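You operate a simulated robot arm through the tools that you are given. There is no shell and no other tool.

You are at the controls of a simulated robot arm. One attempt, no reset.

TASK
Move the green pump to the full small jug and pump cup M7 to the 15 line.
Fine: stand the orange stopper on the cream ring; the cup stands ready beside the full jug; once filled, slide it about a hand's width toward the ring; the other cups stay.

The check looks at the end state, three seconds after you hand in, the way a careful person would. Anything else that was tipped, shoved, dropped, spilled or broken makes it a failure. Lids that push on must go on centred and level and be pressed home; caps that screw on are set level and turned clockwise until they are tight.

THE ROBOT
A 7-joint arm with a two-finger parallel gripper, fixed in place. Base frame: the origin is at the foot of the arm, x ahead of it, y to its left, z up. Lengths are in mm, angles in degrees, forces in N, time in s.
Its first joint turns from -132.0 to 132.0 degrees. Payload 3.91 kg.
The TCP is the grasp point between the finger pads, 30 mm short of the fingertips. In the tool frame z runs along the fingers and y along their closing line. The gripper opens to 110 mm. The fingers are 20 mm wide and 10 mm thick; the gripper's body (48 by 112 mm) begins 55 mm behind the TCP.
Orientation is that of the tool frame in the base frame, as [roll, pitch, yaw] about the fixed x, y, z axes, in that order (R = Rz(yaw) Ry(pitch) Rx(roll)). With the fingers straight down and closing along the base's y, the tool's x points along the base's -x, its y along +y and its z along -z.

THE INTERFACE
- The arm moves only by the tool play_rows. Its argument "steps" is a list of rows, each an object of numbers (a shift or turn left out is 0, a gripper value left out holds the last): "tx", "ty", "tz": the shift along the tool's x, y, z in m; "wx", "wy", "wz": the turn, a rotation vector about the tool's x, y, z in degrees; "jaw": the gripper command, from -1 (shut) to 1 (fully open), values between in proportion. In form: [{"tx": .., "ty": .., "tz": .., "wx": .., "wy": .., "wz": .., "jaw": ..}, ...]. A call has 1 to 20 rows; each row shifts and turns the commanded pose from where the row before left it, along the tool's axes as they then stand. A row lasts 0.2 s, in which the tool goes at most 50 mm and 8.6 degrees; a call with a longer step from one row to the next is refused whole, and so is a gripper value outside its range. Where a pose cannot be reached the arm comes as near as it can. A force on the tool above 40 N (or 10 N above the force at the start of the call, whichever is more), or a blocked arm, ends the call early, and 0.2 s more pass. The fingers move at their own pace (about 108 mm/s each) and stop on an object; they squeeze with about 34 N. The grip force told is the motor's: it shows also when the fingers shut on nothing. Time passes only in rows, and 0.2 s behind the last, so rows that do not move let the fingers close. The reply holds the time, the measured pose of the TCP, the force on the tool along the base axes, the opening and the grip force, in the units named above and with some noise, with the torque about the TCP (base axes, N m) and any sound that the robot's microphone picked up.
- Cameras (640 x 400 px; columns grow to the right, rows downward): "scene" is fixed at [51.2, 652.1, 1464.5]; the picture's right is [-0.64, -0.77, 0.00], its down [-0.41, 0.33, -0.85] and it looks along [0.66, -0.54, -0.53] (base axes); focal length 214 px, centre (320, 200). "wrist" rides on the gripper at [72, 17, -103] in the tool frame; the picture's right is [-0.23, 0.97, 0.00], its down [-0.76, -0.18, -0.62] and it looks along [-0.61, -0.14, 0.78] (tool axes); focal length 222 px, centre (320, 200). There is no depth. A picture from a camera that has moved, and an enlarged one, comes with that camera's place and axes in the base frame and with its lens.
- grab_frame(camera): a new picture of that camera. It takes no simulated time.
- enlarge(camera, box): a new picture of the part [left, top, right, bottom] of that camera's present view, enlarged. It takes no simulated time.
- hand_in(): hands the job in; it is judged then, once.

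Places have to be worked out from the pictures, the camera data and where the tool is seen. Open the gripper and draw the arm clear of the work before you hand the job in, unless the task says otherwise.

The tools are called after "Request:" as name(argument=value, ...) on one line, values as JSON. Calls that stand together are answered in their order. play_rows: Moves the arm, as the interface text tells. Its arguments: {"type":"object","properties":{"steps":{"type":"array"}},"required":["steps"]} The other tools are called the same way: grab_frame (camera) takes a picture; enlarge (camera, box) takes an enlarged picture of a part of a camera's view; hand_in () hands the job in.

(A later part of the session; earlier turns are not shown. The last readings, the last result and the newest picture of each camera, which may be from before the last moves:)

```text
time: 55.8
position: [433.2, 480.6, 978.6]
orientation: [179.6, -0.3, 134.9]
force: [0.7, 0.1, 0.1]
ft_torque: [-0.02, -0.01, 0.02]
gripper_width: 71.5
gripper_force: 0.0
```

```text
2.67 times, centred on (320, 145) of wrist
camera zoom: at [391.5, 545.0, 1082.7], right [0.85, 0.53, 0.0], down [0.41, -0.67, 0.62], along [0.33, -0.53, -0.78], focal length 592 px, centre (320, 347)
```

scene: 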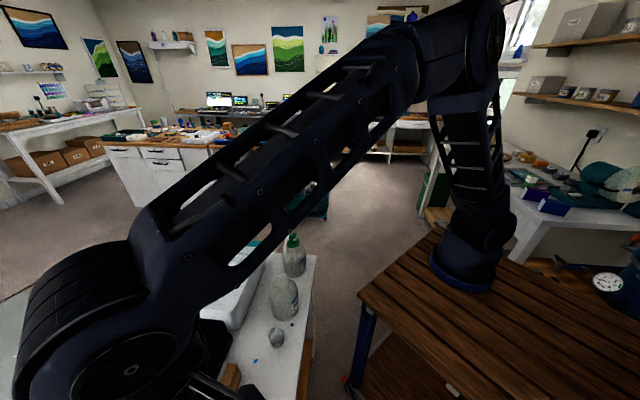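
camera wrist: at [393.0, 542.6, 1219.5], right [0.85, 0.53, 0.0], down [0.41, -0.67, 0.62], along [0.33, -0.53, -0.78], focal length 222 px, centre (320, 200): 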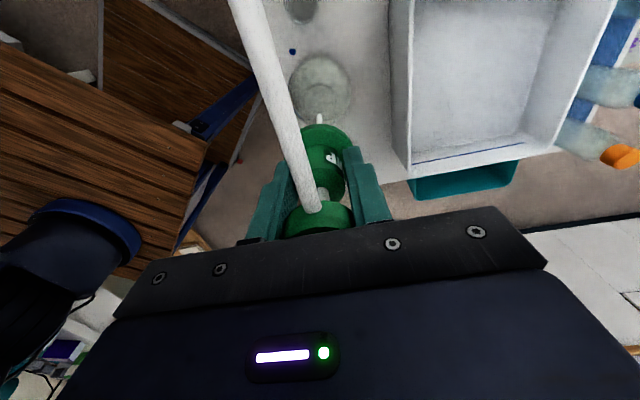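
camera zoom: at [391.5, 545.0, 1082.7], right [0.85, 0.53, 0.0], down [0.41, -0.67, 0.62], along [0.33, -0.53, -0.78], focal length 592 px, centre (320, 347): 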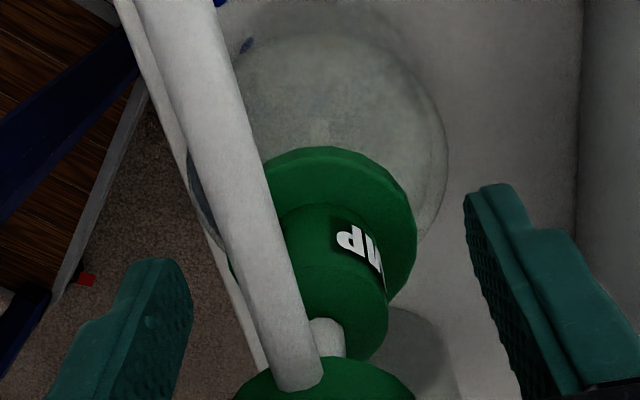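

The pump stands in the full jug. I'll raise the tool straight up and inspect the pump and the spout relative to the cup.

Request:
play_rows(steps=[{"tz": -0.02}, {"tz": -0.03}, {"tz": -0.04}, {"tz": -0.04}, {"tz": -0.03}, {}])

Request:
enlarge(camera="scene", box=[250, 235, 320, 360])

Request:
grab_frame(camera="wrist")

Request:
enlarge(camera="wrist", box=[230, 0, 410, 150])

```text
time: 57.2
position: [432.6, 482.6, 1138.4]
orientation: [179.7, -0.2, 134.9]
force: [-0.4, -0.1, 0.9]
ft_torque: [0.0, -0.03, 0.04]
gripper_width: 71.3
gripper_force: 0.1
```

```text
3.20 times, centred on (285, 298) of scene
camera zoom: at [51.2, 652.1, 1464.5], right [-0.64, -0.77, 0.0], down [-0.41, 0.33, -0.85], along [0.66, -0.54, -0.53], focal length 686 px, centre (432, -112)
```

zoom: 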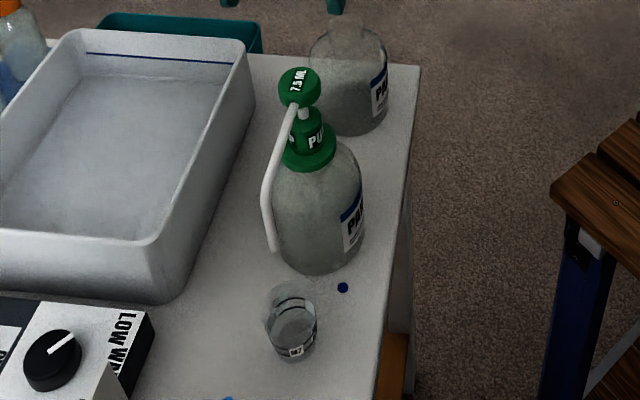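

```text
taken
camera wrist: at [391.0, 545.7, 1242.9], right [0.85, 0.53, 0.0], down [0.41, -0.67, 0.62], along [0.33, -0.53, -0.78], focal length 222 px, centre (320, 200)
```

wrist: 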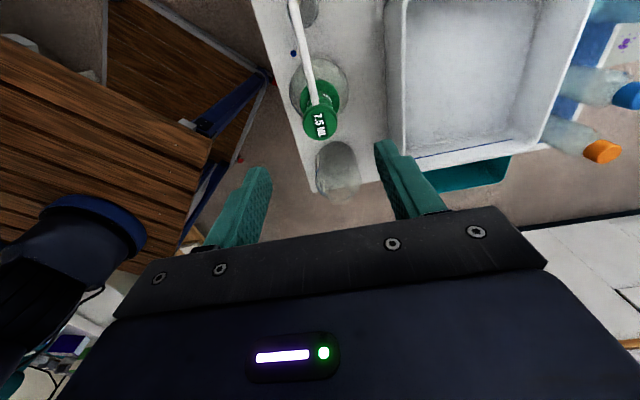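

```text
2.67 times, centred on (320, 75) of wrist
camera zoom: at [391.0, 545.7, 1242.9], right [0.85, 0.53, 0.0], down [0.41, -0.67, 0.62], along [0.33, -0.53, -0.78], focal length 592 px, centre (320, 533)
```

zoom: 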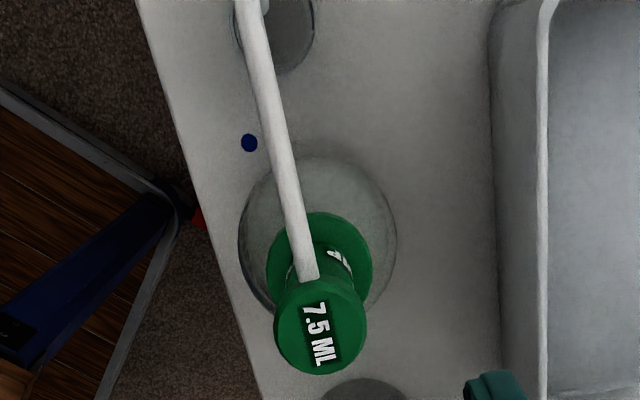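

The pump looks upright in the jug with the spout pointing over the cup. I'll move the camera beyond the cup to look back and verify the spout tip's position relative to the cup and the seating.

Request:
play_rows(steps=[{"tx": 0.045}, {"tx": 0.045}, {}])

Request:
enlarge(camera="wrist", box=[230, 0, 410, 150])

Request:
enlarge(camera="scene", box=[266, 248, 306, 288])

Request:
enlarge(camera="scene", box=[260, 300, 304, 355])

```text
time: 58.0
position: [368.3, 547.6, 1140.3]
orientation: [179.7, -0.2, 134.9]
force: [-0.2, -1.3, 0.5]
ft_torque: [0.01, 0.0, 0.0]
gripper_width: 71.8
gripper_force: 0.0
```

```text
2.67 times, centred on (320, 75) of wrist
camera zoom: at [327.0, 610.7, 1243.8], right [0.85, 0.53, 0.0], down [0.41, -0.67, 0.62], along [0.33, -0.53, -0.78], focal length 592 px, centre (320, 533)
```

zoom: 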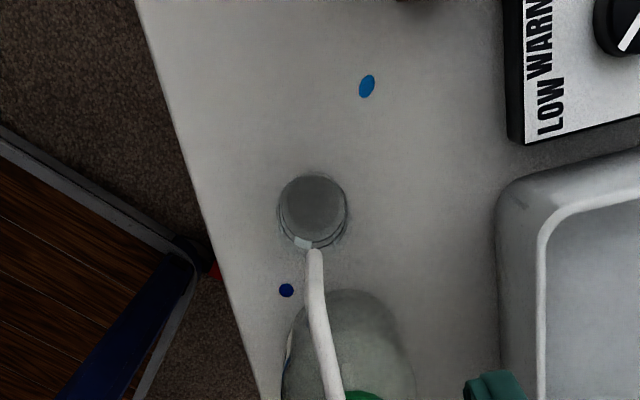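

```text
10.00 times, centred on (286, 268) of scene
camera zoom: at [51.2, 652.1, 1464.5], right [-0.64, -0.77, 0.0], down [-0.41, 0.33, -0.85], along [0.66, -0.54, -0.53], focal length 2145 px, centre (660, -480)
```

zoom: 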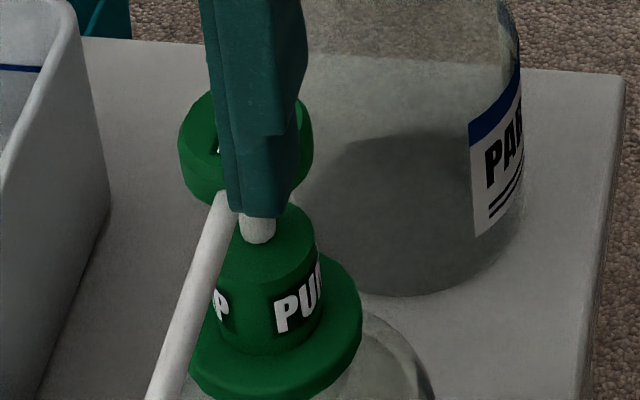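

```text
7.27 times, centred on (282, 328) of scene
camera zoom: at [51.2, 652.1, 1464.5], right [-0.64, -0.77, 0.0], down [-0.41, 0.33, -0.85], along [0.66, -0.54, -0.53], focal length 1560 px, centre (596, -727)
```

zoom: 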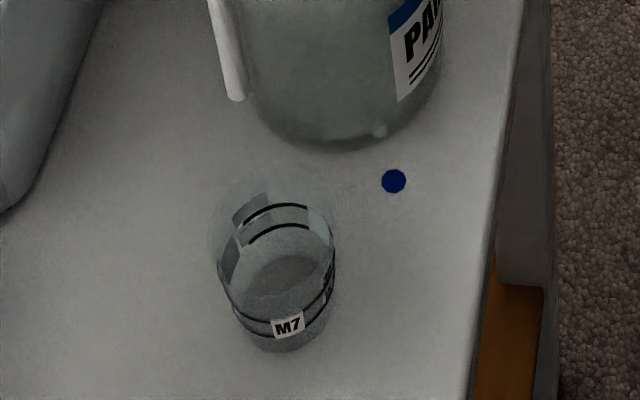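

The spout tip sits about 5 mm from the cup's centre, well inside its ~23 mm radius, and the flange appears seated. I'll close the fingers, go above the button at about (432, 480), and descend to just above it.

Request:
play_rows(steps=[{"tx": -0.031, "ty": -0.0008, "jaw": -1}, {"tx": -0.031, "ty": -0.0008}, {"tx": -0.0307, "ty": -0.0008}, {}, {"tz": 0.03}, {"tz": 0.03}, {"tz": 0.015}, {}])

Request:
enlarge(camera="wrist", box=[230, 70, 410, 220])

Request:
enlarge(camera="scene", box=[262, 230, 310, 290])

```text
time: 59.8
position: [433.3, 478.1, 1062.9]
orientation: [179.7, -0.2, 134.9]
force: [-0.6, -0.2, 0.5]
ft_torque: [-0.01, 0.02, 0.01]
gripper_width: 0.0
gripper_force: 34.3
```

```text
2.67 times, centred on (320, 145) of wrist
camera zoom: at [392.3, 541.2, 1167.0], right [0.85, 0.53, 0.0], down [0.41, -0.67, 0.62], along [0.33, -0.53, -0.78], focal length 592 px, centre (320, 347)
```

zoom: 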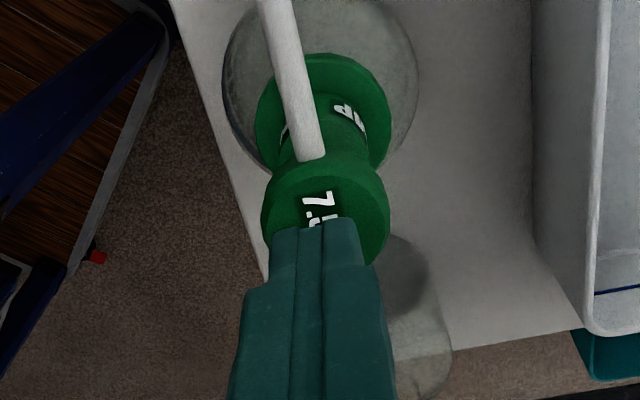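

```text
6.67 times, centred on (286, 260) of scene
camera zoom: at [51.2, 652.1, 1464.5], right [-0.64, -0.77, 0.0], down [-0.41, 0.33, -0.85], along [0.66, -0.54, -0.53], focal length 1430 px, centre (547, -200)
```

zoom: 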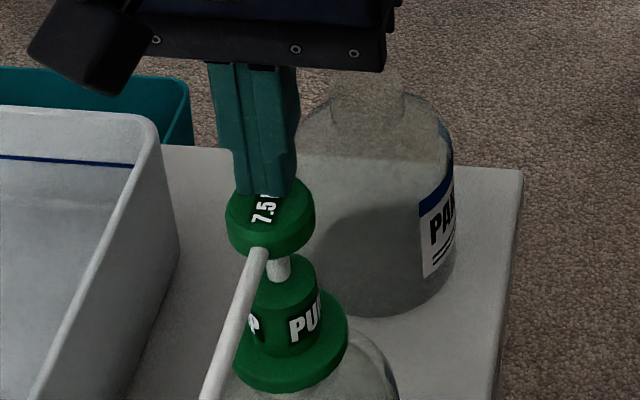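

The fingertips are about 12 mm above the button and centred within about 2 mm. I'll descend to touch it and feel the spring.

Request:
play_rows(steps=[{"tx": 0.001, "tz": 0.004}, {"tz": 0.004}, {"tz": 0.003}, {"tz": 0.003}, {}])

Request:
enlarge(camera="scene", box=[262, 230, 310, 290])

```text
time: 61.0
position: [431.8, 477.5, 1049.8]
orientation: [179.6, -0.1, 134.9]
force: [0.6, 0.1, 1.3]
ft_torque: [-0.02, -0.03, 0.02]
gripper_width: 0.2
gripper_force: 33.8
```

```text
6.67 times, centred on (286, 260) of scene
camera zoom: at [51.2, 652.1, 1464.5], right [-0.64, -0.77, 0.0], down [-0.41, 0.33, -0.85], along [0.66, -0.54, -0.53], focal length 1430 px, centre (547, -200)
```

zoom: 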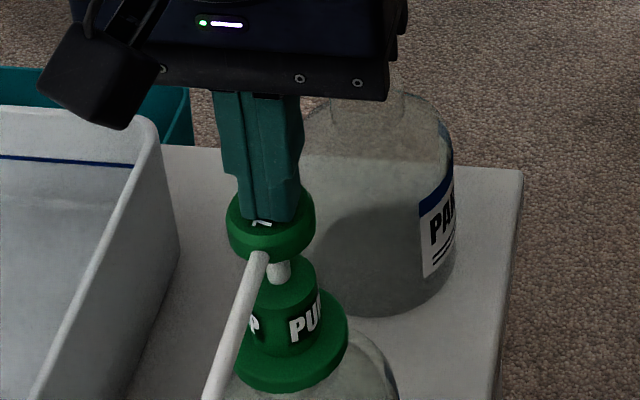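

I'm just touching the button (1.3 N). I'll press steadily through the full stroke; the force limit will stop it at the bottom.

Request:
play_rows(steps=[{"tz": 0.003}, {"tz": 0.003}, {"tz": 0.003}, {"tz": 0.003}, {}])

Request:
enlarge(camera="scene", box=[250, 235, 320, 360])

```text
time: 62.2
position: [432.7, 478.6, 1037.0]
orientation: [179.6, -0.2, 135.0]
force: [-2.4, -0.4, 6.7]
ft_torque: [-0.02, 0.07, 0.0]
gripper_width: 0.2
gripper_force: 34.3
```

```text
3.20 times, centred on (285, 298) of scene
camera zoom: at [51.2, 652.1, 1464.5], right [-0.64, -0.77, 0.0], down [-0.41, 0.33, -0.85], along [0.66, -0.54, -0.53], focal length 686 px, centre (432, -112)
```

zoom: 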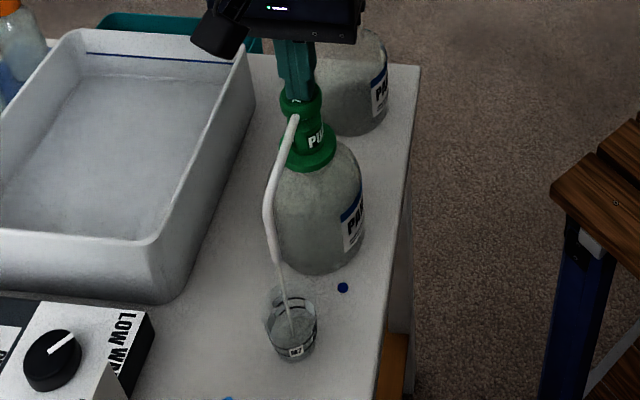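

Liquid is streaming into the cup. I'll keep pressing to the bottom of the stroke.

Request:
play_rows(steps=[{"tz": 0.003}, {"tz": 0.003}, {}])

Request:
enlarge(camera="scene", box=[262, 230, 310, 290])

Request:
enlarge(camera="scene", box=[260, 300, 304, 355])

```text
time: 63.0
position: [433.2, 477.9, 1032.4]
orientation: [179.6, -0.2, 134.9]
force: [-2.7, -0.1, 7.4]
ft_torque: [-0.01, 0.07, -0.02]
gripper_width: 0.0
gripper_force: 33.8
```

```text
6.67 times, centred on (286, 260) of scene
camera zoom: at [51.2, 652.1, 1464.5], right [-0.64, -0.77, 0.0], down [-0.41, 0.33, -0.85], along [0.66, -0.54, -0.53], focal length 1430 px, centre (547, -200)
```

zoom: 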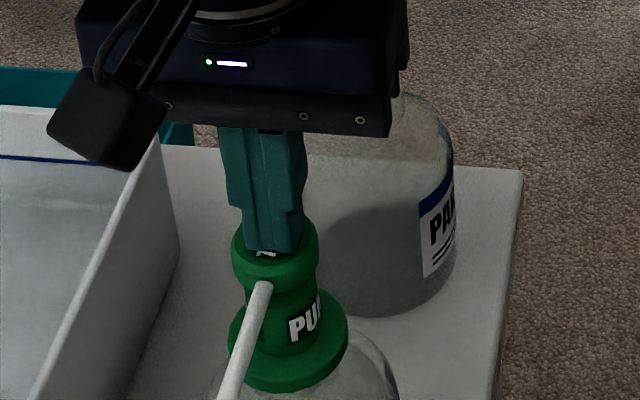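

```text
7.27 times, centred on (282, 328) of scene
camera zoom: at [51.2, 652.1, 1464.5], right [-0.64, -0.77, 0.0], down [-0.41, 0.33, -0.85], along [0.66, -0.54, -0.53], focal length 1560 px, centre (596, -727)
```

zoom: 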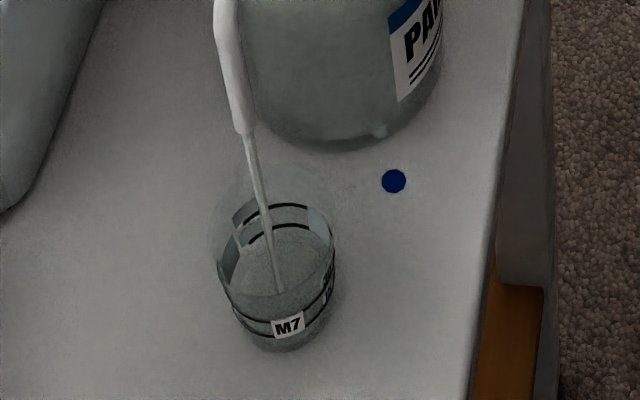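

The stream falls into the middle of the cup and the button is nearly on the collar. I'll press the last few mm to the stop.

Request:
play_rows(steps=[{"tz": 0.002}, {"tz": 0.002}, {}])

Request:
play_rows(steps=[{"tz": 0.0015}, {"tz": 0.0015}, {}])

Request:
enlarge(camera="scene", box=[262, 230, 310, 290])

Request:
enlarge(camera="scene", box=[260, 300, 304, 355])

```text
time: 63.8
position: [431.9, 477.6, 1029.2]
orientation: [179.6, -0.1, 134.9]
force: [-2.5, -4.4, 15.9]
ft_torque: [-0.15, 0.08, 0.0]
gripper_width: 0.0
gripper_force: 34.1
```

```text
time: 64.6
position: [432.6, 478.4, 1025.5]
orientation: [179.7, -0.2, 134.8]
force: [2.0, -1.5, 30.6]
ft_torque: [-0.09, -0.06, -0.02]
gripper_width: 0.0
gripper_force: 34.2
```

```text
6.67 times, centred on (286, 260) of scene
camera zoom: at [51.2, 652.1, 1464.5], right [-0.64, -0.77, 0.0], down [-0.41, 0.33, -0.85], along [0.66, -0.54, -0.53], focal length 1430 px, centre (547, -200)
```

zoom: 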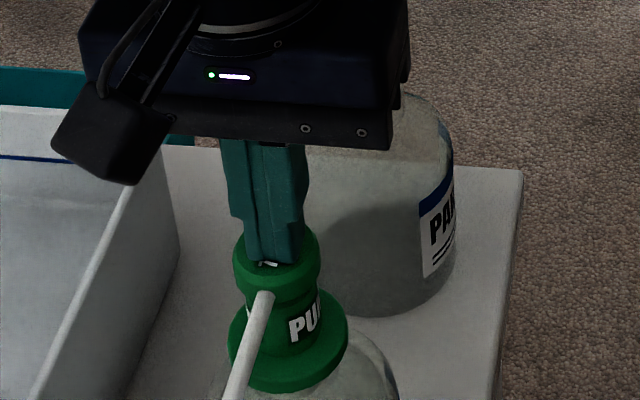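

```text
7.27 times, centred on (282, 328) of scene
camera zoom: at [51.2, 652.1, 1464.5], right [-0.64, -0.77, 0.0], down [-0.41, 0.33, -0.85], along [0.66, -0.54, -0.53], focal length 1560 px, centre (596, -727)
```

zoom: 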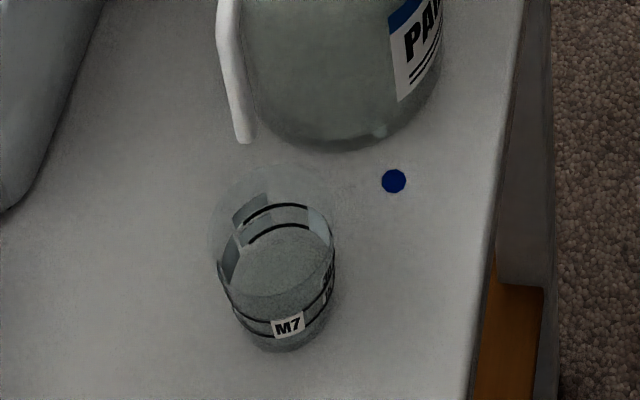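

At 30 N the button is at its hard stop and the stream has ended. I'll release fully so the button returns, then check the cup's level.

Request:
play_rows(steps=[{"tz": -0.005}, {"tz": -0.007}, {"tz": -0.01}, {"tz": -0.012}, {}, {}, {}])

Request:
enlarge(camera="scene", box=[262, 230, 310, 290])

Request:
enlarge(camera="scene", box=[268, 322, 292, 352])

```text
time: 66.2
position: [431.6, 478.7, 1058.1]
orientation: [179.8, -0.3, 134.9]
force: [0.6, -0.6, 0.3]
ft_torque: [-0.02, -0.01, 0.0]
gripper_width: 0.1
gripper_force: 33.7
```

```text
6.67 times, centred on (286, 260) of scene
camera zoom: at [51.2, 652.1, 1464.5], right [-0.64, -0.77, 0.0], down [-0.41, 0.33, -0.85], along [0.66, -0.54, -0.53], focal length 1430 px, centre (547, -200)
```

zoom: 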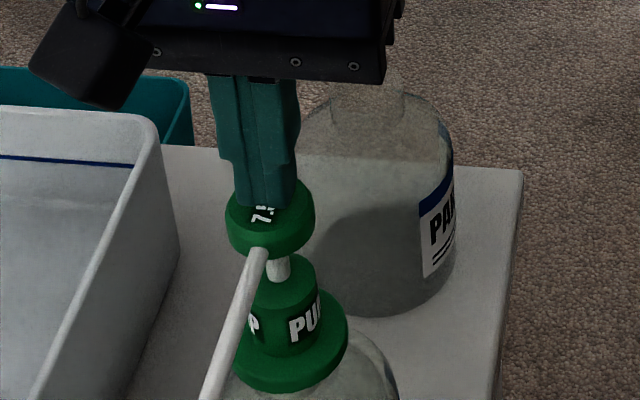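

```text
13.33 times, centred on (280, 337) of scene
camera zoom: at [51.2, 652.1, 1464.5], right [-0.64, -0.77, 0.0], down [-0.41, 0.33, -0.85], along [0.66, -0.54, -0.53], focal length 2860 px, centre (853, -1627)
```

zoom: 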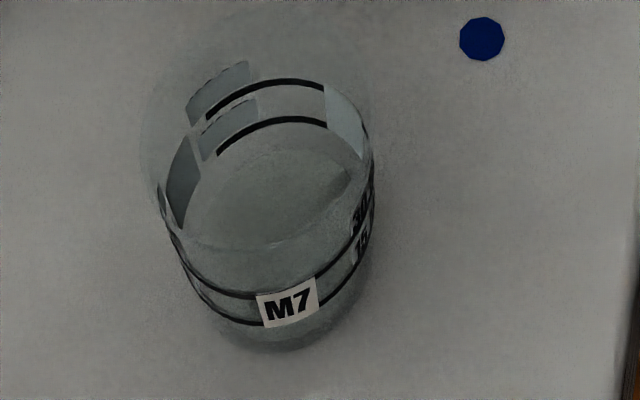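

The button is back up and the liquid is about halfway to the 15 line, consistent with one 7.5 mL stroke. I'll press a second full stroke the same way.

Request:
play_rows(steps=[{"tz": 0.004}, {"tz": 0.004}, {"tz": 0.003}, {"tz": 0.003}, {"tz": 0.003}, {"tz": 0.003}, {"tz": 0.003}, {"tz": 0.003}, {"tz": 0.003}, {}, {"tz": 0.0015}, {"tz": 0.0015}, {}])

Request:
enlarge(camera="scene", box=[262, 230, 310, 290])

Request:
enlarge(camera="scene", box=[260, 300, 304, 355])

```text
time: 69.0
position: [431.8, 478.6, 1028.1]
orientation: [179.6, -0.2, 134.9]
force: [0.5, 6.4, 21.8]
ft_torque: [0.16, -0.09, 0.01]
gripper_width: 0.0
gripper_force: 34.1
```

```text
6.67 times, centred on (286, 260) of scene
camera zoom: at [51.2, 652.1, 1464.5], right [-0.64, -0.77, 0.0], down [-0.41, 0.33, -0.85], along [0.66, -0.54, -0.53], focal length 1430 px, centre (547, -200)
```

zoom: 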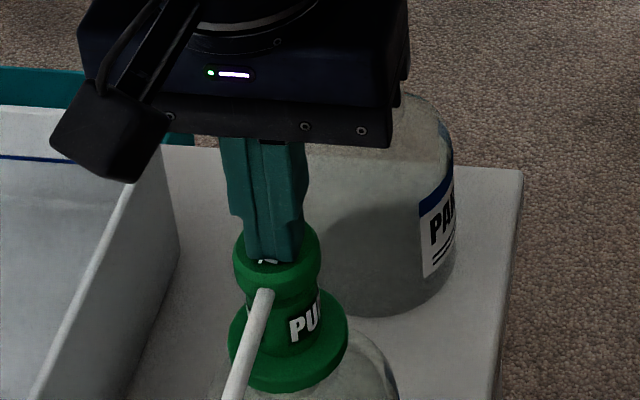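

```text
7.27 times, centred on (282, 328) of scene
camera zoom: at [51.2, 652.1, 1464.5], right [-0.64, -0.77, 0.0], down [-0.41, 0.33, -0.85], along [0.66, -0.54, -0.53], focal length 1560 px, centre (596, -727)
```

zoom: 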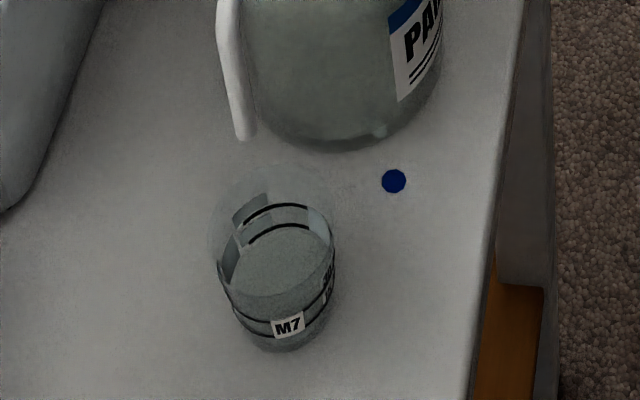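

The button is essentially at the bottom (22 N), and the spout sits about 2 mm above its previous low point. I'll press slightly more to complete the stroke.

Request:
play_rows(steps=[{"tz": 0.001}, {"tz": 0.001}, {}])

Request:
enlarge(camera="scene", box=[260, 300, 304, 355])

Request:
enlarge(camera="scene", box=[268, 322, 292, 352])

```text
time: 69.8
position: [432.3, 478.2, 1027.1]
orientation: [179.6, -0.1, 135.0]
force: [3.2, 9.5, 32.3]
ft_torque: [0.23, -0.11, 0.01]
gripper_width: 0.2
gripper_force: 34.2
```

```text
7.27 times, centred on (282, 328) of scene
camera zoom: at [51.2, 652.1, 1464.5], right [-0.64, -0.77, 0.0], down [-0.41, 0.33, -0.85], along [0.66, -0.54, -0.53], focal length 1560 px, centre (596, -727)
```

zoom: 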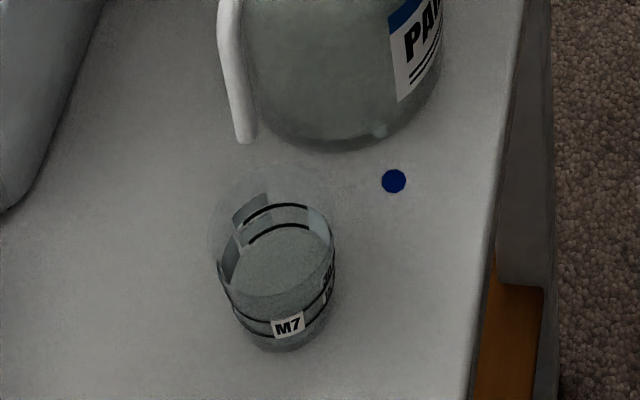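

```text
13.33 times, centred on (280, 337) of scene
camera zoom: at [51.2, 652.1, 1464.5], right [-0.64, -0.77, 0.0], down [-0.41, 0.33, -0.85], along [0.66, -0.54, -0.53], focal length 2860 px, centre (853, -1627)
```

zoom: 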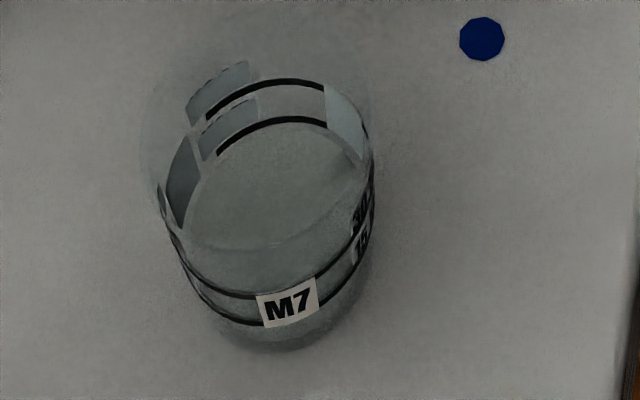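

The liquid surface now meets the lower (15) line at the back wall. I'll release the button and rise clear.

Request:
play_rows(steps=[{"tz": -0.005}, {"tz": -0.007}, {"tz": -0.01}, {"tz": -0.012}, {"tz": -0.03}, {"tz": -0.03}, {"tz": -0.03}, {}])

Request:
enlarge(camera="scene", box=[250, 235, 320, 360])

Request:
enlarge(camera="scene", box=[268, 322, 292, 352])

Request:
enlarge(camera="scene", box=[266, 248, 306, 288])

```text
time: 71.6
position: [431.8, 478.2, 1148.3]
orientation: [179.7, -0.2, 135.0]
force: [-0.3, 0.0, -0.2]
ft_torque: [-0.01, 0.02, 0.0]
gripper_width: 0.0
gripper_force: 34.0
```

```text
3.20 times, centred on (285, 298) of scene
camera zoom: at [51.2, 652.1, 1464.5], right [-0.64, -0.77, 0.0], down [-0.41, 0.33, -0.85], along [0.66, -0.54, -0.53], focal length 686 px, centre (432, -112)
```

zoom: 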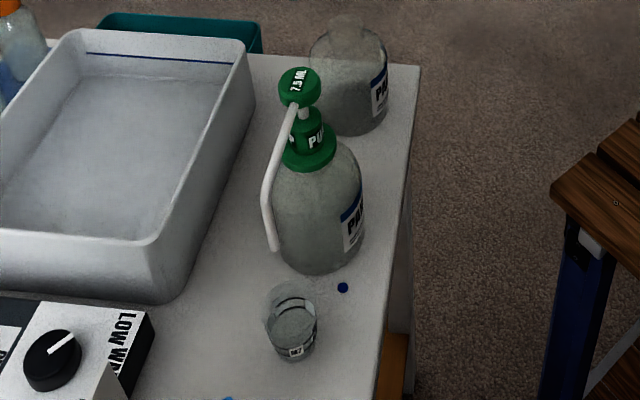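

```text
13.33 times, centred on (280, 337) of scene
camera zoom: at [51.2, 652.1, 1464.5], right [-0.64, -0.77, 0.0], down [-0.41, 0.33, -0.85], along [0.66, -0.54, -0.53], focal length 2860 px, centre (853, -1627)
```

zoom: 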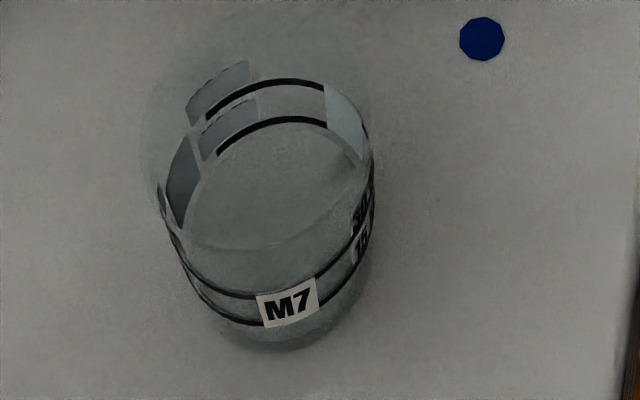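

```text
10.00 times, centred on (286, 268) of scene
camera zoom: at [51.2, 652.1, 1464.5], right [-0.64, -0.77, 0.0], down [-0.41, 0.33, -0.85], along [0.66, -0.54, -0.53], focal length 2145 px, centre (660, -480)
```

zoom: 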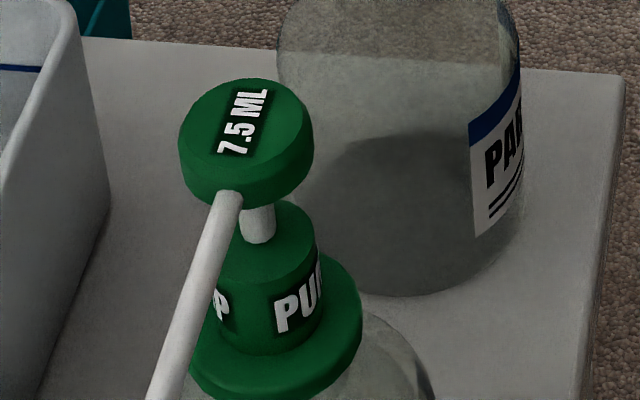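

The button is up, the pump is upright, and M7 sits at the 15 line. To slide the cup under the low spout I'll tilt the hand back about 30° toward the ring, so I'll move along first and then tilt at a safe height.

Request:
play_rows(steps=[{"tx": 0.044, "jaw": 0.364}, {"tx": 0.044}, {"tx": 0.044}, {"tx": 0.044}, {"tx": 0.044}, {"wy": -7.5}, {"wy": -7.5}, {"wy": -7.5}, {"wy": -7.5}, {}])

Request:
grab_frame(camera="wrist")

Request:
grab_frame(camera="scene")

```text
time: 73.8
position: [278.0, 634.0, 1148.5]
orientation: [179.6, 29.9, 134.6]
force: [-0.6, 0.7, 0.8]
ft_torque: [0.01, 0.01, -0.02]
gripper_width: 75.1
gripper_force: 0.2
```

```text
taken
camera wrist: at [205.8, 727.3, 1202.6], right [0.83, 0.55, 0.12], down [0.12, -0.38, 0.92], along [0.55, -0.75, -0.38], focal length 222 px, centre (320, 200)
```

wrist: 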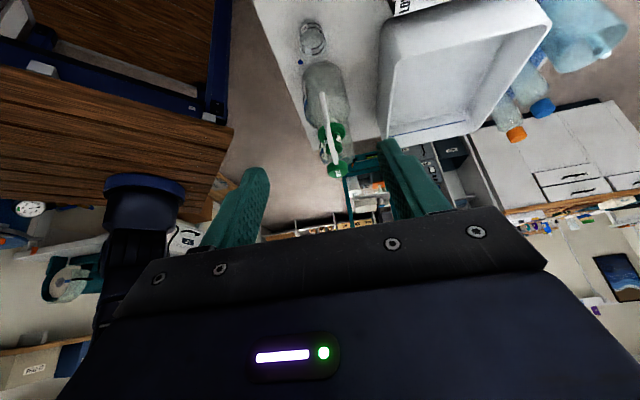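

```text
taken
```

scene: 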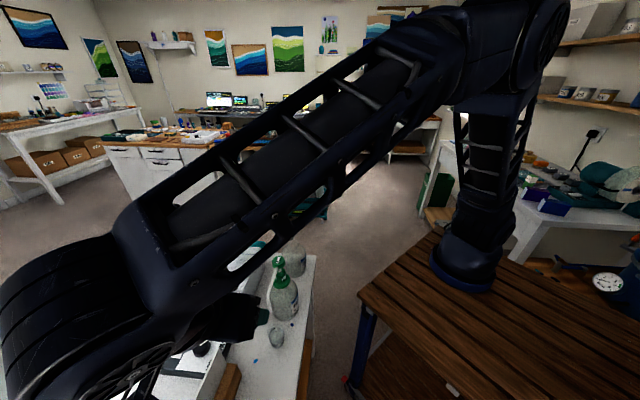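

The 30° tilt is in and the hand leans back toward the ring. I'll go to a point about 100 mm back from the cup along the finger axis and look at the cup from the side.

Request:
play_rows(steps=[{"tx": 0.00765, "tz": 0.0378}, {"tx": 0.00765, "tz": 0.0378}, {"tx": 0.00765, "tz": 0.0378}, {"tx": 0.00765, "tz": 0.0378}, {"tx": 0.00765, "tz": 0.0378}, {"tx": 0.00765, "tz": 0.0378}, {}])

Request:
grab_frame(camera="wrist")

Request:
enlarge(camera="wrist", box=[230, 60, 410, 210])

Request:
enlarge(camera="scene", box=[220, 240, 340, 370])

```text
time: 75.4
position: [330.4, 582.6, 930.4]
orientation: [179.7, 29.8, 134.8]
force: [0.2, 0.1, 0.6]
ft_torque: [-0.03, -0.02, 0.01]
gripper_width: 75.0
gripper_force: 0.0
```

```text
taken
camera wrist: at [260.2, 676.0, 985.2], right [0.83, 0.55, 0.12], down [0.12, -0.38, 0.92], along [0.55, -0.75, -0.38], focal length 222 px, centre (320, 200)
```

wrist: 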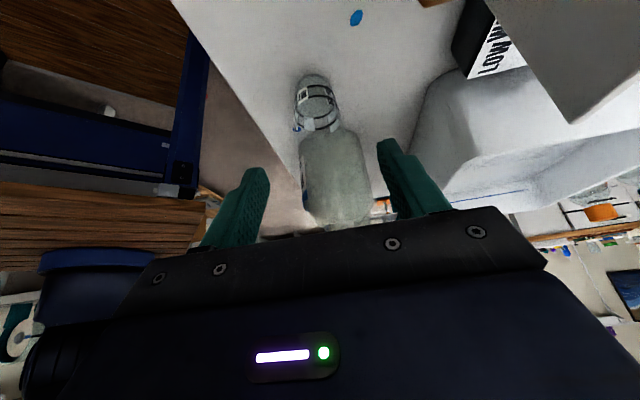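

```text
2.67 times, centred on (320, 135) of wrist
camera zoom: at [260.2, 676.0, 985.2], right [0.83, 0.55, 0.12], down [0.12, -0.38, 0.92], along [0.55, -0.75, -0.38], focal length 592 px, centre (320, 373)
```

zoom: 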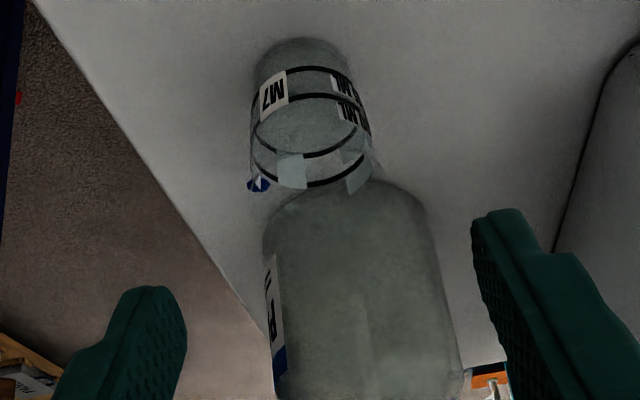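

```text
3.08 times, centred on (280, 305) of scene
camera zoom: at [51.2, 652.1, 1464.5], right [-0.64, -0.77, 0.0], down [-0.41, 0.33, -0.85], along [0.66, -0.54, -0.53], focal length 660 px, centre (443, -123)
```

zoom: 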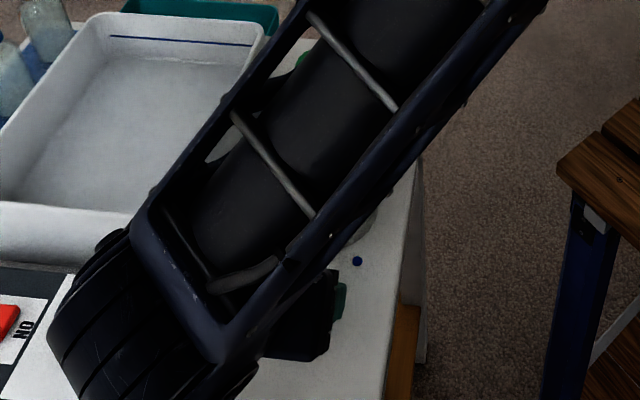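

The wrist view shows cup M7 with liquid right at its 15 ML line, centred at about n=644, d=131. I'll advance along the finger axis in stages with the fingers straddling the cup, checking force for any touch with the spout.

Request:
play_rows(steps=[{"ty": -0.0012, "tz": 0.015}, {"tz": 0.015}, {"tz": 0.015}, {"tz": 0.015}, {}])

Request:
enlarge(camera="wrist", box=[230, 60, 410, 210])

Request:
enlarge(camera="scene", box=[220, 240, 340, 370])

```text
time: 76.6
position: [351.4, 560.3, 878.5]
orientation: [179.6, 29.7, 134.9]
force: [0.6, -0.1, 0.7]
ft_torque: [-0.03, 0.0, -0.01]
gripper_width: 75.3
gripper_force: 0.1
```

```text
2.67 times, centred on (320, 135) of wrist
camera zoom: at [280.7, 653.7, 931.6], right [0.83, 0.55, 0.12], down [0.12, -0.38, 0.92], along [0.55, -0.75, -0.38], focal length 592 px, centre (320, 373)
```

zoom: 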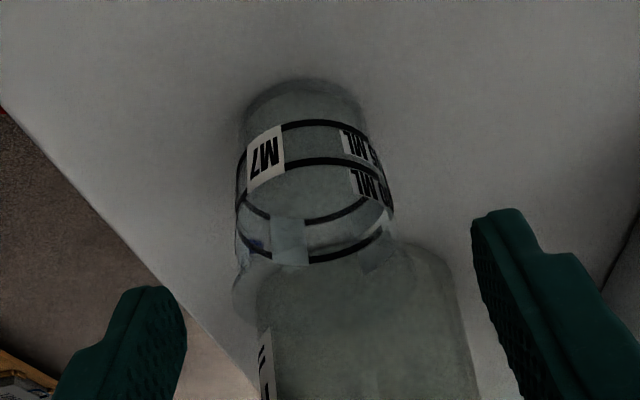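

```text
3.08 times, centred on (280, 305) of scene
camera zoom: at [51.2, 652.1, 1464.5], right [-0.64, -0.77, 0.0], down [-0.41, 0.33, -0.85], along [0.66, -0.54, -0.53], focal length 660 px, centre (443, -123)
```

zoom: 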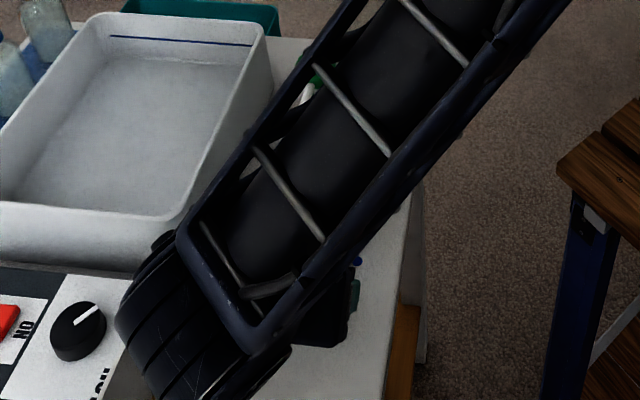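

No contact so far, with the cup centred between the fingers at about d=128, n=643. I'll make the final advance in small steps to put the pads beside the cup wall.

Request:
play_rows(steps=[{"tx": -0.0004, "ty": -0.001, "tz": 0.0073}, {"tx": -0.0004, "tz": 0.0073}, {"tx": -0.0004, "tz": 0.0073}, {}])

Request:
play_rows(steps=[{"tx": -0.0004, "tz": 0.0073}, {"tx": -0.0004, "tz": 0.0073}, {"tx": -0.0004, "tz": 0.006}, {}])

Request:
enlarge(camera="wrist", box=[230, 60, 410, 210])

Request:
enlarge(camera="scene", box=[240, 260, 320, 360])

```text
time: 77.6
position: [357.3, 550.9, 860.0]
orientation: [179.6, 29.8, 134.8]
force: [-0.3, -0.5, -0.2]
ft_torque: [0.0, -0.01, 0.0]
gripper_width: 74.9
gripper_force: 0.1
```

```text
time: 78.6
position: [365.7, 543.6, 842.4]
orientation: [179.8, 29.8, 134.7]
force: [-0.1, -0.1, -0.9]
ft_torque: [-0.02, -0.01, 0.0]
gripper_width: 75.1
gripper_force: 0.0
```

```text
2.67 times, centred on (320, 135) of wrist
camera zoom: at [294.7, 636.6, 897.0], right [0.83, 0.55, 0.12], down [0.12, -0.38, 0.92], along [0.55, -0.75, -0.38], focal length 592 px, centre (320, 373)
```

zoom: 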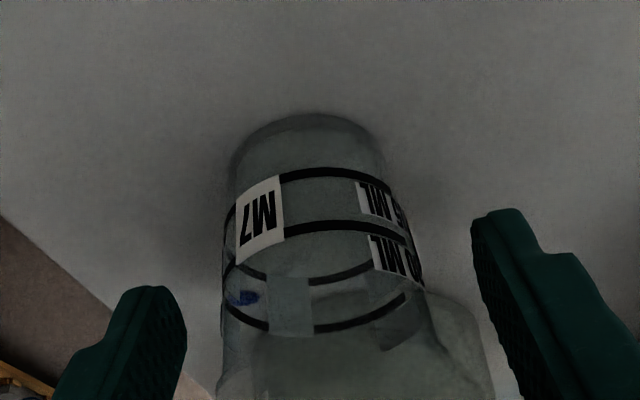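

```text
4.00 times, centred on (280, 310) of scene
camera zoom: at [51.2, 652.1, 1464.5], right [-0.64, -0.77, 0.0], down [-0.41, 0.33, -0.85], along [0.66, -0.54, -0.53], focal length 858 px, centre (480, -240)
```

zoom: 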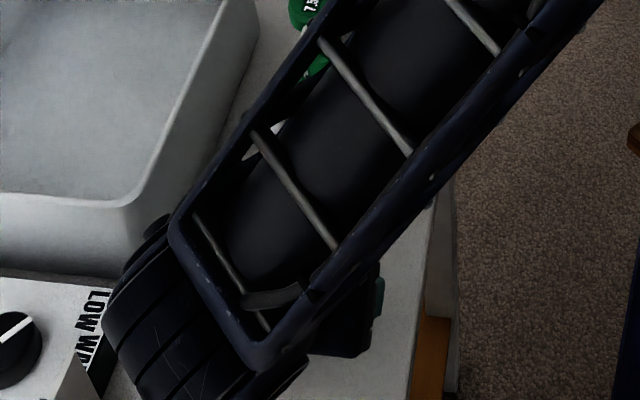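

The cup is between the fingers, about 3 mm toward +n of centre, with no contact forces. I'll centre on it and close gradually to avoid any jolt.

Request:
play_rows(steps=[{"ty": 0.003}, {"jaw": 0.15}, {"jaw": 0.05}, {"jaw": 0.0}, {"jaw": -0.04}, {"jaw": -0.08}, {"jaw": -0.12}, {"jaw": -0.16}, {"jaw": -0.2}, {}])

Request:
enlarge(camera="wrist", box=[230, 60, 410, 210])

```text
time: 80.8
position: [367.4, 546.3, 842.1]
orientation: [179.6, 29.8, 134.8]
force: [0.1, -0.2, -0.1]
ft_torque: [0.03, 0.0, -0.03]
gripper_width: 45.1
gripper_force: 34.7
```

```text
2.67 times, centred on (320, 135) of wrist
camera zoom: at [296.7, 638.9, 896.7], right [0.83, 0.55, 0.12], down [0.12, -0.38, 0.92], along [0.55, -0.75, -0.38], focal length 592 px, centre (320, 373)
```

zoom: 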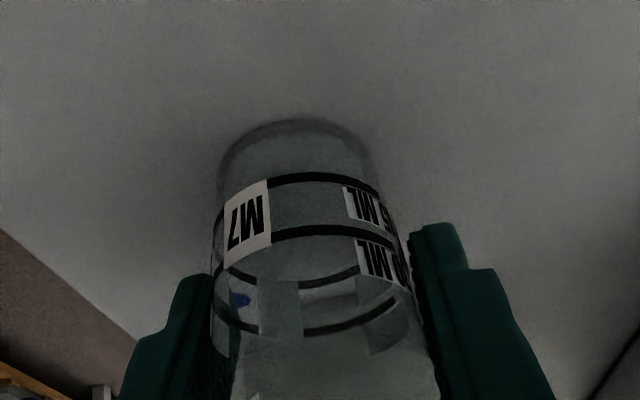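

The cup is held at 45 mm width with no disturbance. I'll slide it along the table toward the ring slowly, in two parts of about 85 mm total.

Request:
play_rows(steps=[{"tx": 0.00174, "tz": -0.00099}, {"tx": 0.00347, "tz": -0.00199}, {"tx": 0.00434, "tz": -0.00249}, {"tx": 0.00434, "tz": -0.00249}, {"tx": 0.00434, "tz": -0.00249}, {"tx": 0.00434, "tz": -0.00249}, {"tx": 0.00434, "tz": -0.00249}, {"tx": 0.00347, "tz": -0.00199}, {"tx": 0.00174, "tz": -0.00099}, {}])

Request:
enlarge(camera="wrist", box=[200, 0, 440, 210])

Request:
enlarge(camera="scene", box=[220, 240, 340, 370])

```text
time: 83.0
position: [340.5, 572.1, 842.3]
orientation: [179.6, 29.8, 134.8]
force: [0.9, -0.3, 5.3]
ft_torque: [0.01, -0.02, 0.04]
gripper_width: 45.3
gripper_force: 33.9
```

```text
1.90 times, centred on (320, 105) of wrist
camera zoom: at [270.9, 664.9, 896.6], right [0.83, 0.55, 0.12], down [0.12, -0.38, 0.92], along [0.55, -0.75, -0.38], focal length 423 px, centre (320, 381)
```

zoom: 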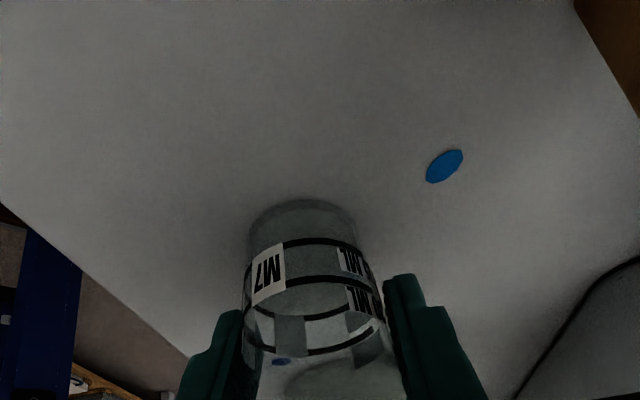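

```text
3.08 times, centred on (280, 305) of scene
camera zoom: at [51.2, 652.1, 1464.5], right [-0.64, -0.77, 0.0], down [-0.41, 0.33, -0.85], along [0.66, -0.54, -0.53], focal length 660 px, centre (443, -123)
```

zoom: 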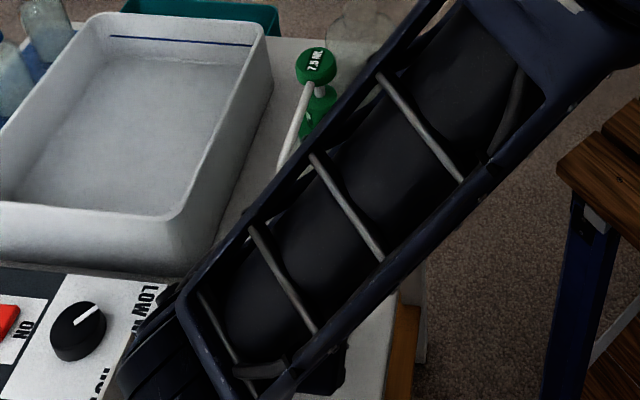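

The cup slid about 37 mm smoothly with level liquid and only 5 N of downward contact. I'll continue another 48 mm with a slight upward relief.

Request:
play_rows(steps=[{"tx": 0.00174, "tz": -0.00119}, {"tx": 0.00347, "tz": -0.00209}, {"tx": 0.00434, "tz": -0.00249}, {"tx": 0.00434, "tz": -0.00249}, {"tx": 0.00434, "tz": -0.00249}, {"tx": 0.00434, "tz": -0.00249}, {"tx": 0.00434, "tz": -0.00249}, {"tx": 0.00434, "tz": -0.00249}, {"tx": 0.00434, "tz": -0.00249}, {"tx": 0.00347, "tz": -0.00199}, {"tx": 0.00174, "tz": -0.00099}, {}])

Request:
enlarge(camera="wrist", box=[200, 0, 440, 210])

Request:
grab_frame(camera="scene")

```text
time: 85.6
position: [308.6, 605.1, 843.2]
orientation: [179.8, 29.9, 134.8]
force: [-0.1, -0.5, 0.2]
ft_torque: [0.0, 0.01, 0.01]
gripper_width: 44.8
gripper_force: 34.1
```

```text
1.90 times, centred on (320, 105) of wrist
camera zoom: at [237.1, 698.6, 896.7], right [0.83, 0.55, 0.12], down [0.12, -0.38, 0.92], along [0.55, -0.75, -0.38], focal length 423 px, centre (320, 381)
```

zoom: 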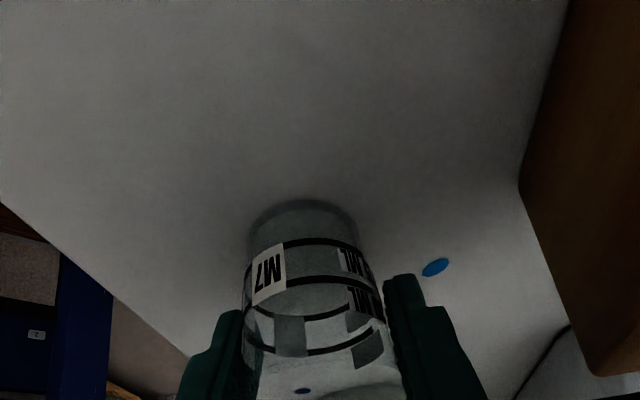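

```text
taken
```

scene: 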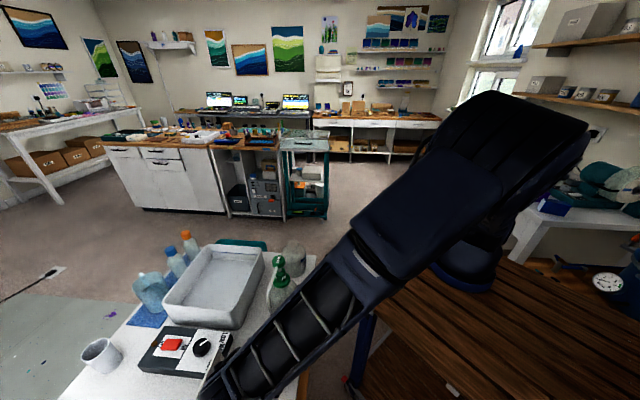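

The cup has moved about 83 mm toward the ring, still upright and level. I'll lower a hair so it's firmly on the table, open gradually, and back out along the finger axis.

Request:
play_rows(steps=[{"tx": 0.0002, "tz": 0.0005}, {}, {"jaw": -0.15}, {"jaw": -0.1}, {"jaw": -0.02}, {"jaw": 0.08}, {"jaw": 0.2}, {"jaw": 0.36}, {}])

Request:
enlarge(camera="wrist", box=[200, 0, 440, 210])

```text
time: 87.6
position: [308.4, 605.1, 842.2]
orientation: [179.6, 29.7, 134.7]
force: [-0.8, -0.6, -0.5]
ft_torque: [0.01, 0.01, 0.01]
gripper_width: 74.9
gripper_force: 0.1
```

```text
1.90 times, centred on (320, 105) of wrist
camera zoom: at [237.3, 698.5, 896.3], right [0.83, 0.55, 0.12], down [0.12, -0.38, 0.92], along [0.55, -0.75, -0.38], focal length 423 px, centre (320, 381)
```

zoom: 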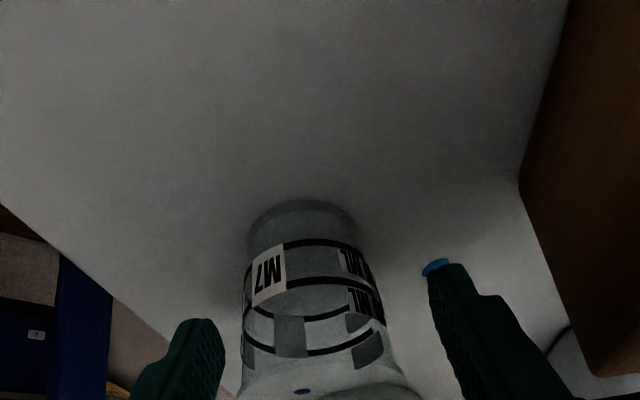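

The cup stands free and level. I'll back out along the finger axis and then rise well clear.

Request:
play_rows(steps=[{"tz": -0.01}, {"tz": -0.02}, {"tz": -0.03}, {"tz": -0.03}, {"tz": -0.03}, {"tz": -0.03}, {"tx": -0.02, "tz": -0.035}, {"tx": -0.02, "tz": -0.035}, {"tx": -0.02, "tz": -0.035}, {}])

Request:
grab_frame(camera="wrist")

Request:
grab_frame(camera="scene")

```text
time: 89.8
position: [255.1, 656.3, 1091.4]
orientation: [179.7, 29.8, 134.8]
force: [-0.2, -0.5, -0.6]
ft_torque: [0.01, 0.01, 0.02]
gripper_width: 74.9
gripper_force: 0.0
```

```text
taken
camera wrist: at [184.1, 750.2, 1144.8], right [0.83, 0.55, 0.12], down [0.12, -0.38, 0.92], along [0.55, -0.75, -0.38], focal length 222 px, centre (320, 200)
```

wrist: 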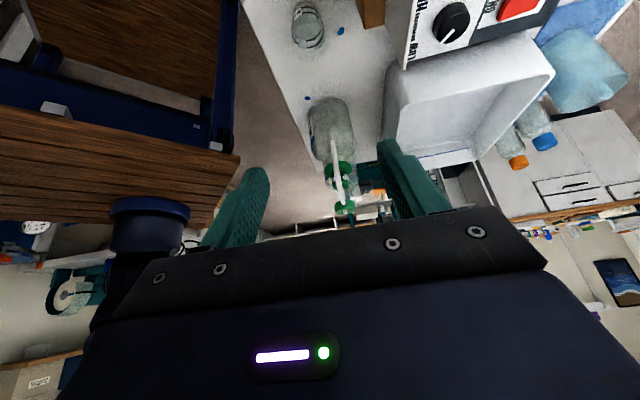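

```text
taken
```

scene: 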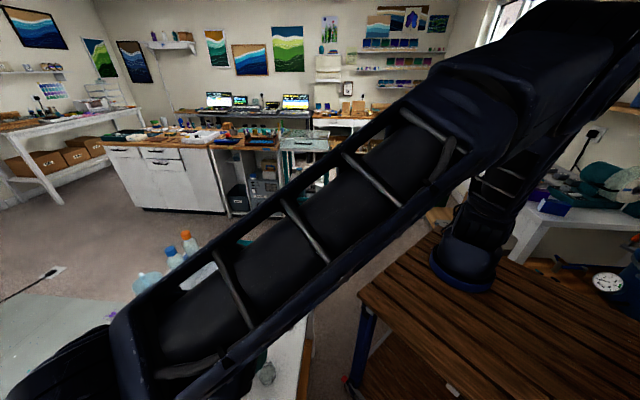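

Everything still stands. I'll level the hand, rise, and retreat toward the start pose so the scene camera gets an unobstructed view for a final check.

Request:
play_rows(steps=[{"wy": 7.5}, {"wy": 7.5}, {"wy": 7.5}, {"wy": 7.3}, {"tz": -0.04}, {"tz": -0.04}, {"tz": -0.04}, {"tx": -0.045, "ty": -0.02}, {"tx": -0.045, "ty": -0.02}, {"tx": -0.045, "ty": -0.02}, {"tx": -0.045, "ty": -0.02}, {"tx": -0.045, "ty": -0.02}, {"tx": -0.045, "ty": -0.02}, {"tx": -0.045, "ty": -0.02}, {}])

Request:
grab_frame(camera="scene")

Request:
enlarge(camera="scene", box=[200, 230, 330, 400])

Request:
grab_frame(camera="wrist")

```text
time: 93.0
position: [378.4, 333.6, 1211.4]
orientation: [179.7, 0.0, 134.9]
force: [0.3, -0.1, -0.5]
ft_torque: [-0.02, -0.03, -0.01]
gripper_width: 74.7
gripper_force: 0.2
```

```text
taken
```

scene: 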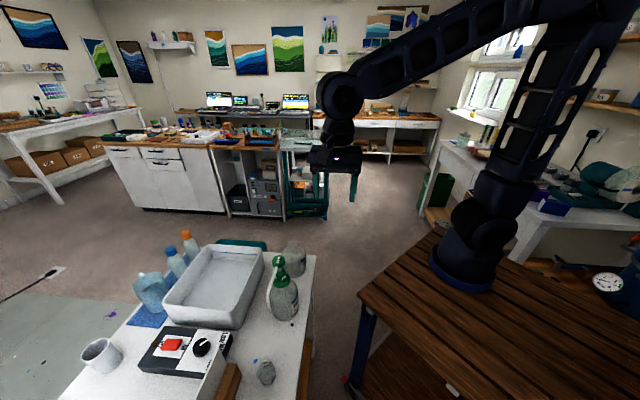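

```text
2.35 times, centred on (265, 315) of scene
camera zoom: at [51.2, 652.1, 1464.5], right [-0.64, -0.77, 0.0], down [-0.41, 0.33, -0.85], along [0.66, -0.54, -0.53], focal length 505 px, centre (449, -71)
```

zoom: 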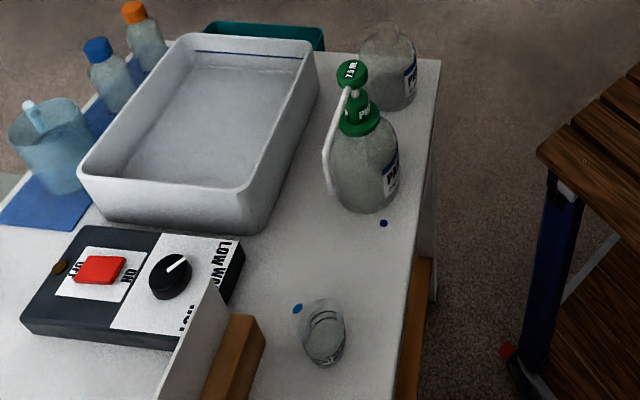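

```text
taken
camera wrist: at [336.1, 398.4, 1316.6], right [0.85, 0.53, 0.01], down [0.41, -0.67, 0.62], along [0.33, -0.53, -0.78], focal length 222 px, centre (320, 200)
```

wrist: 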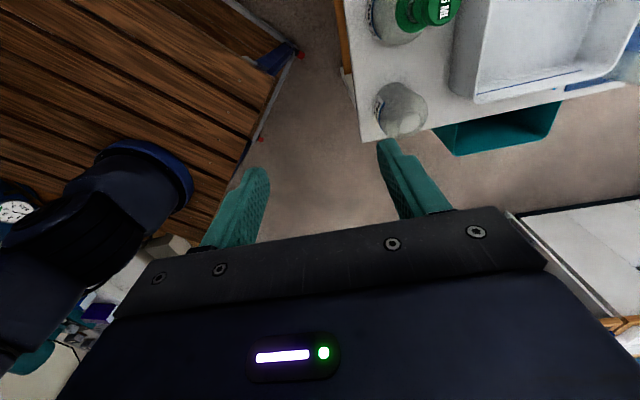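

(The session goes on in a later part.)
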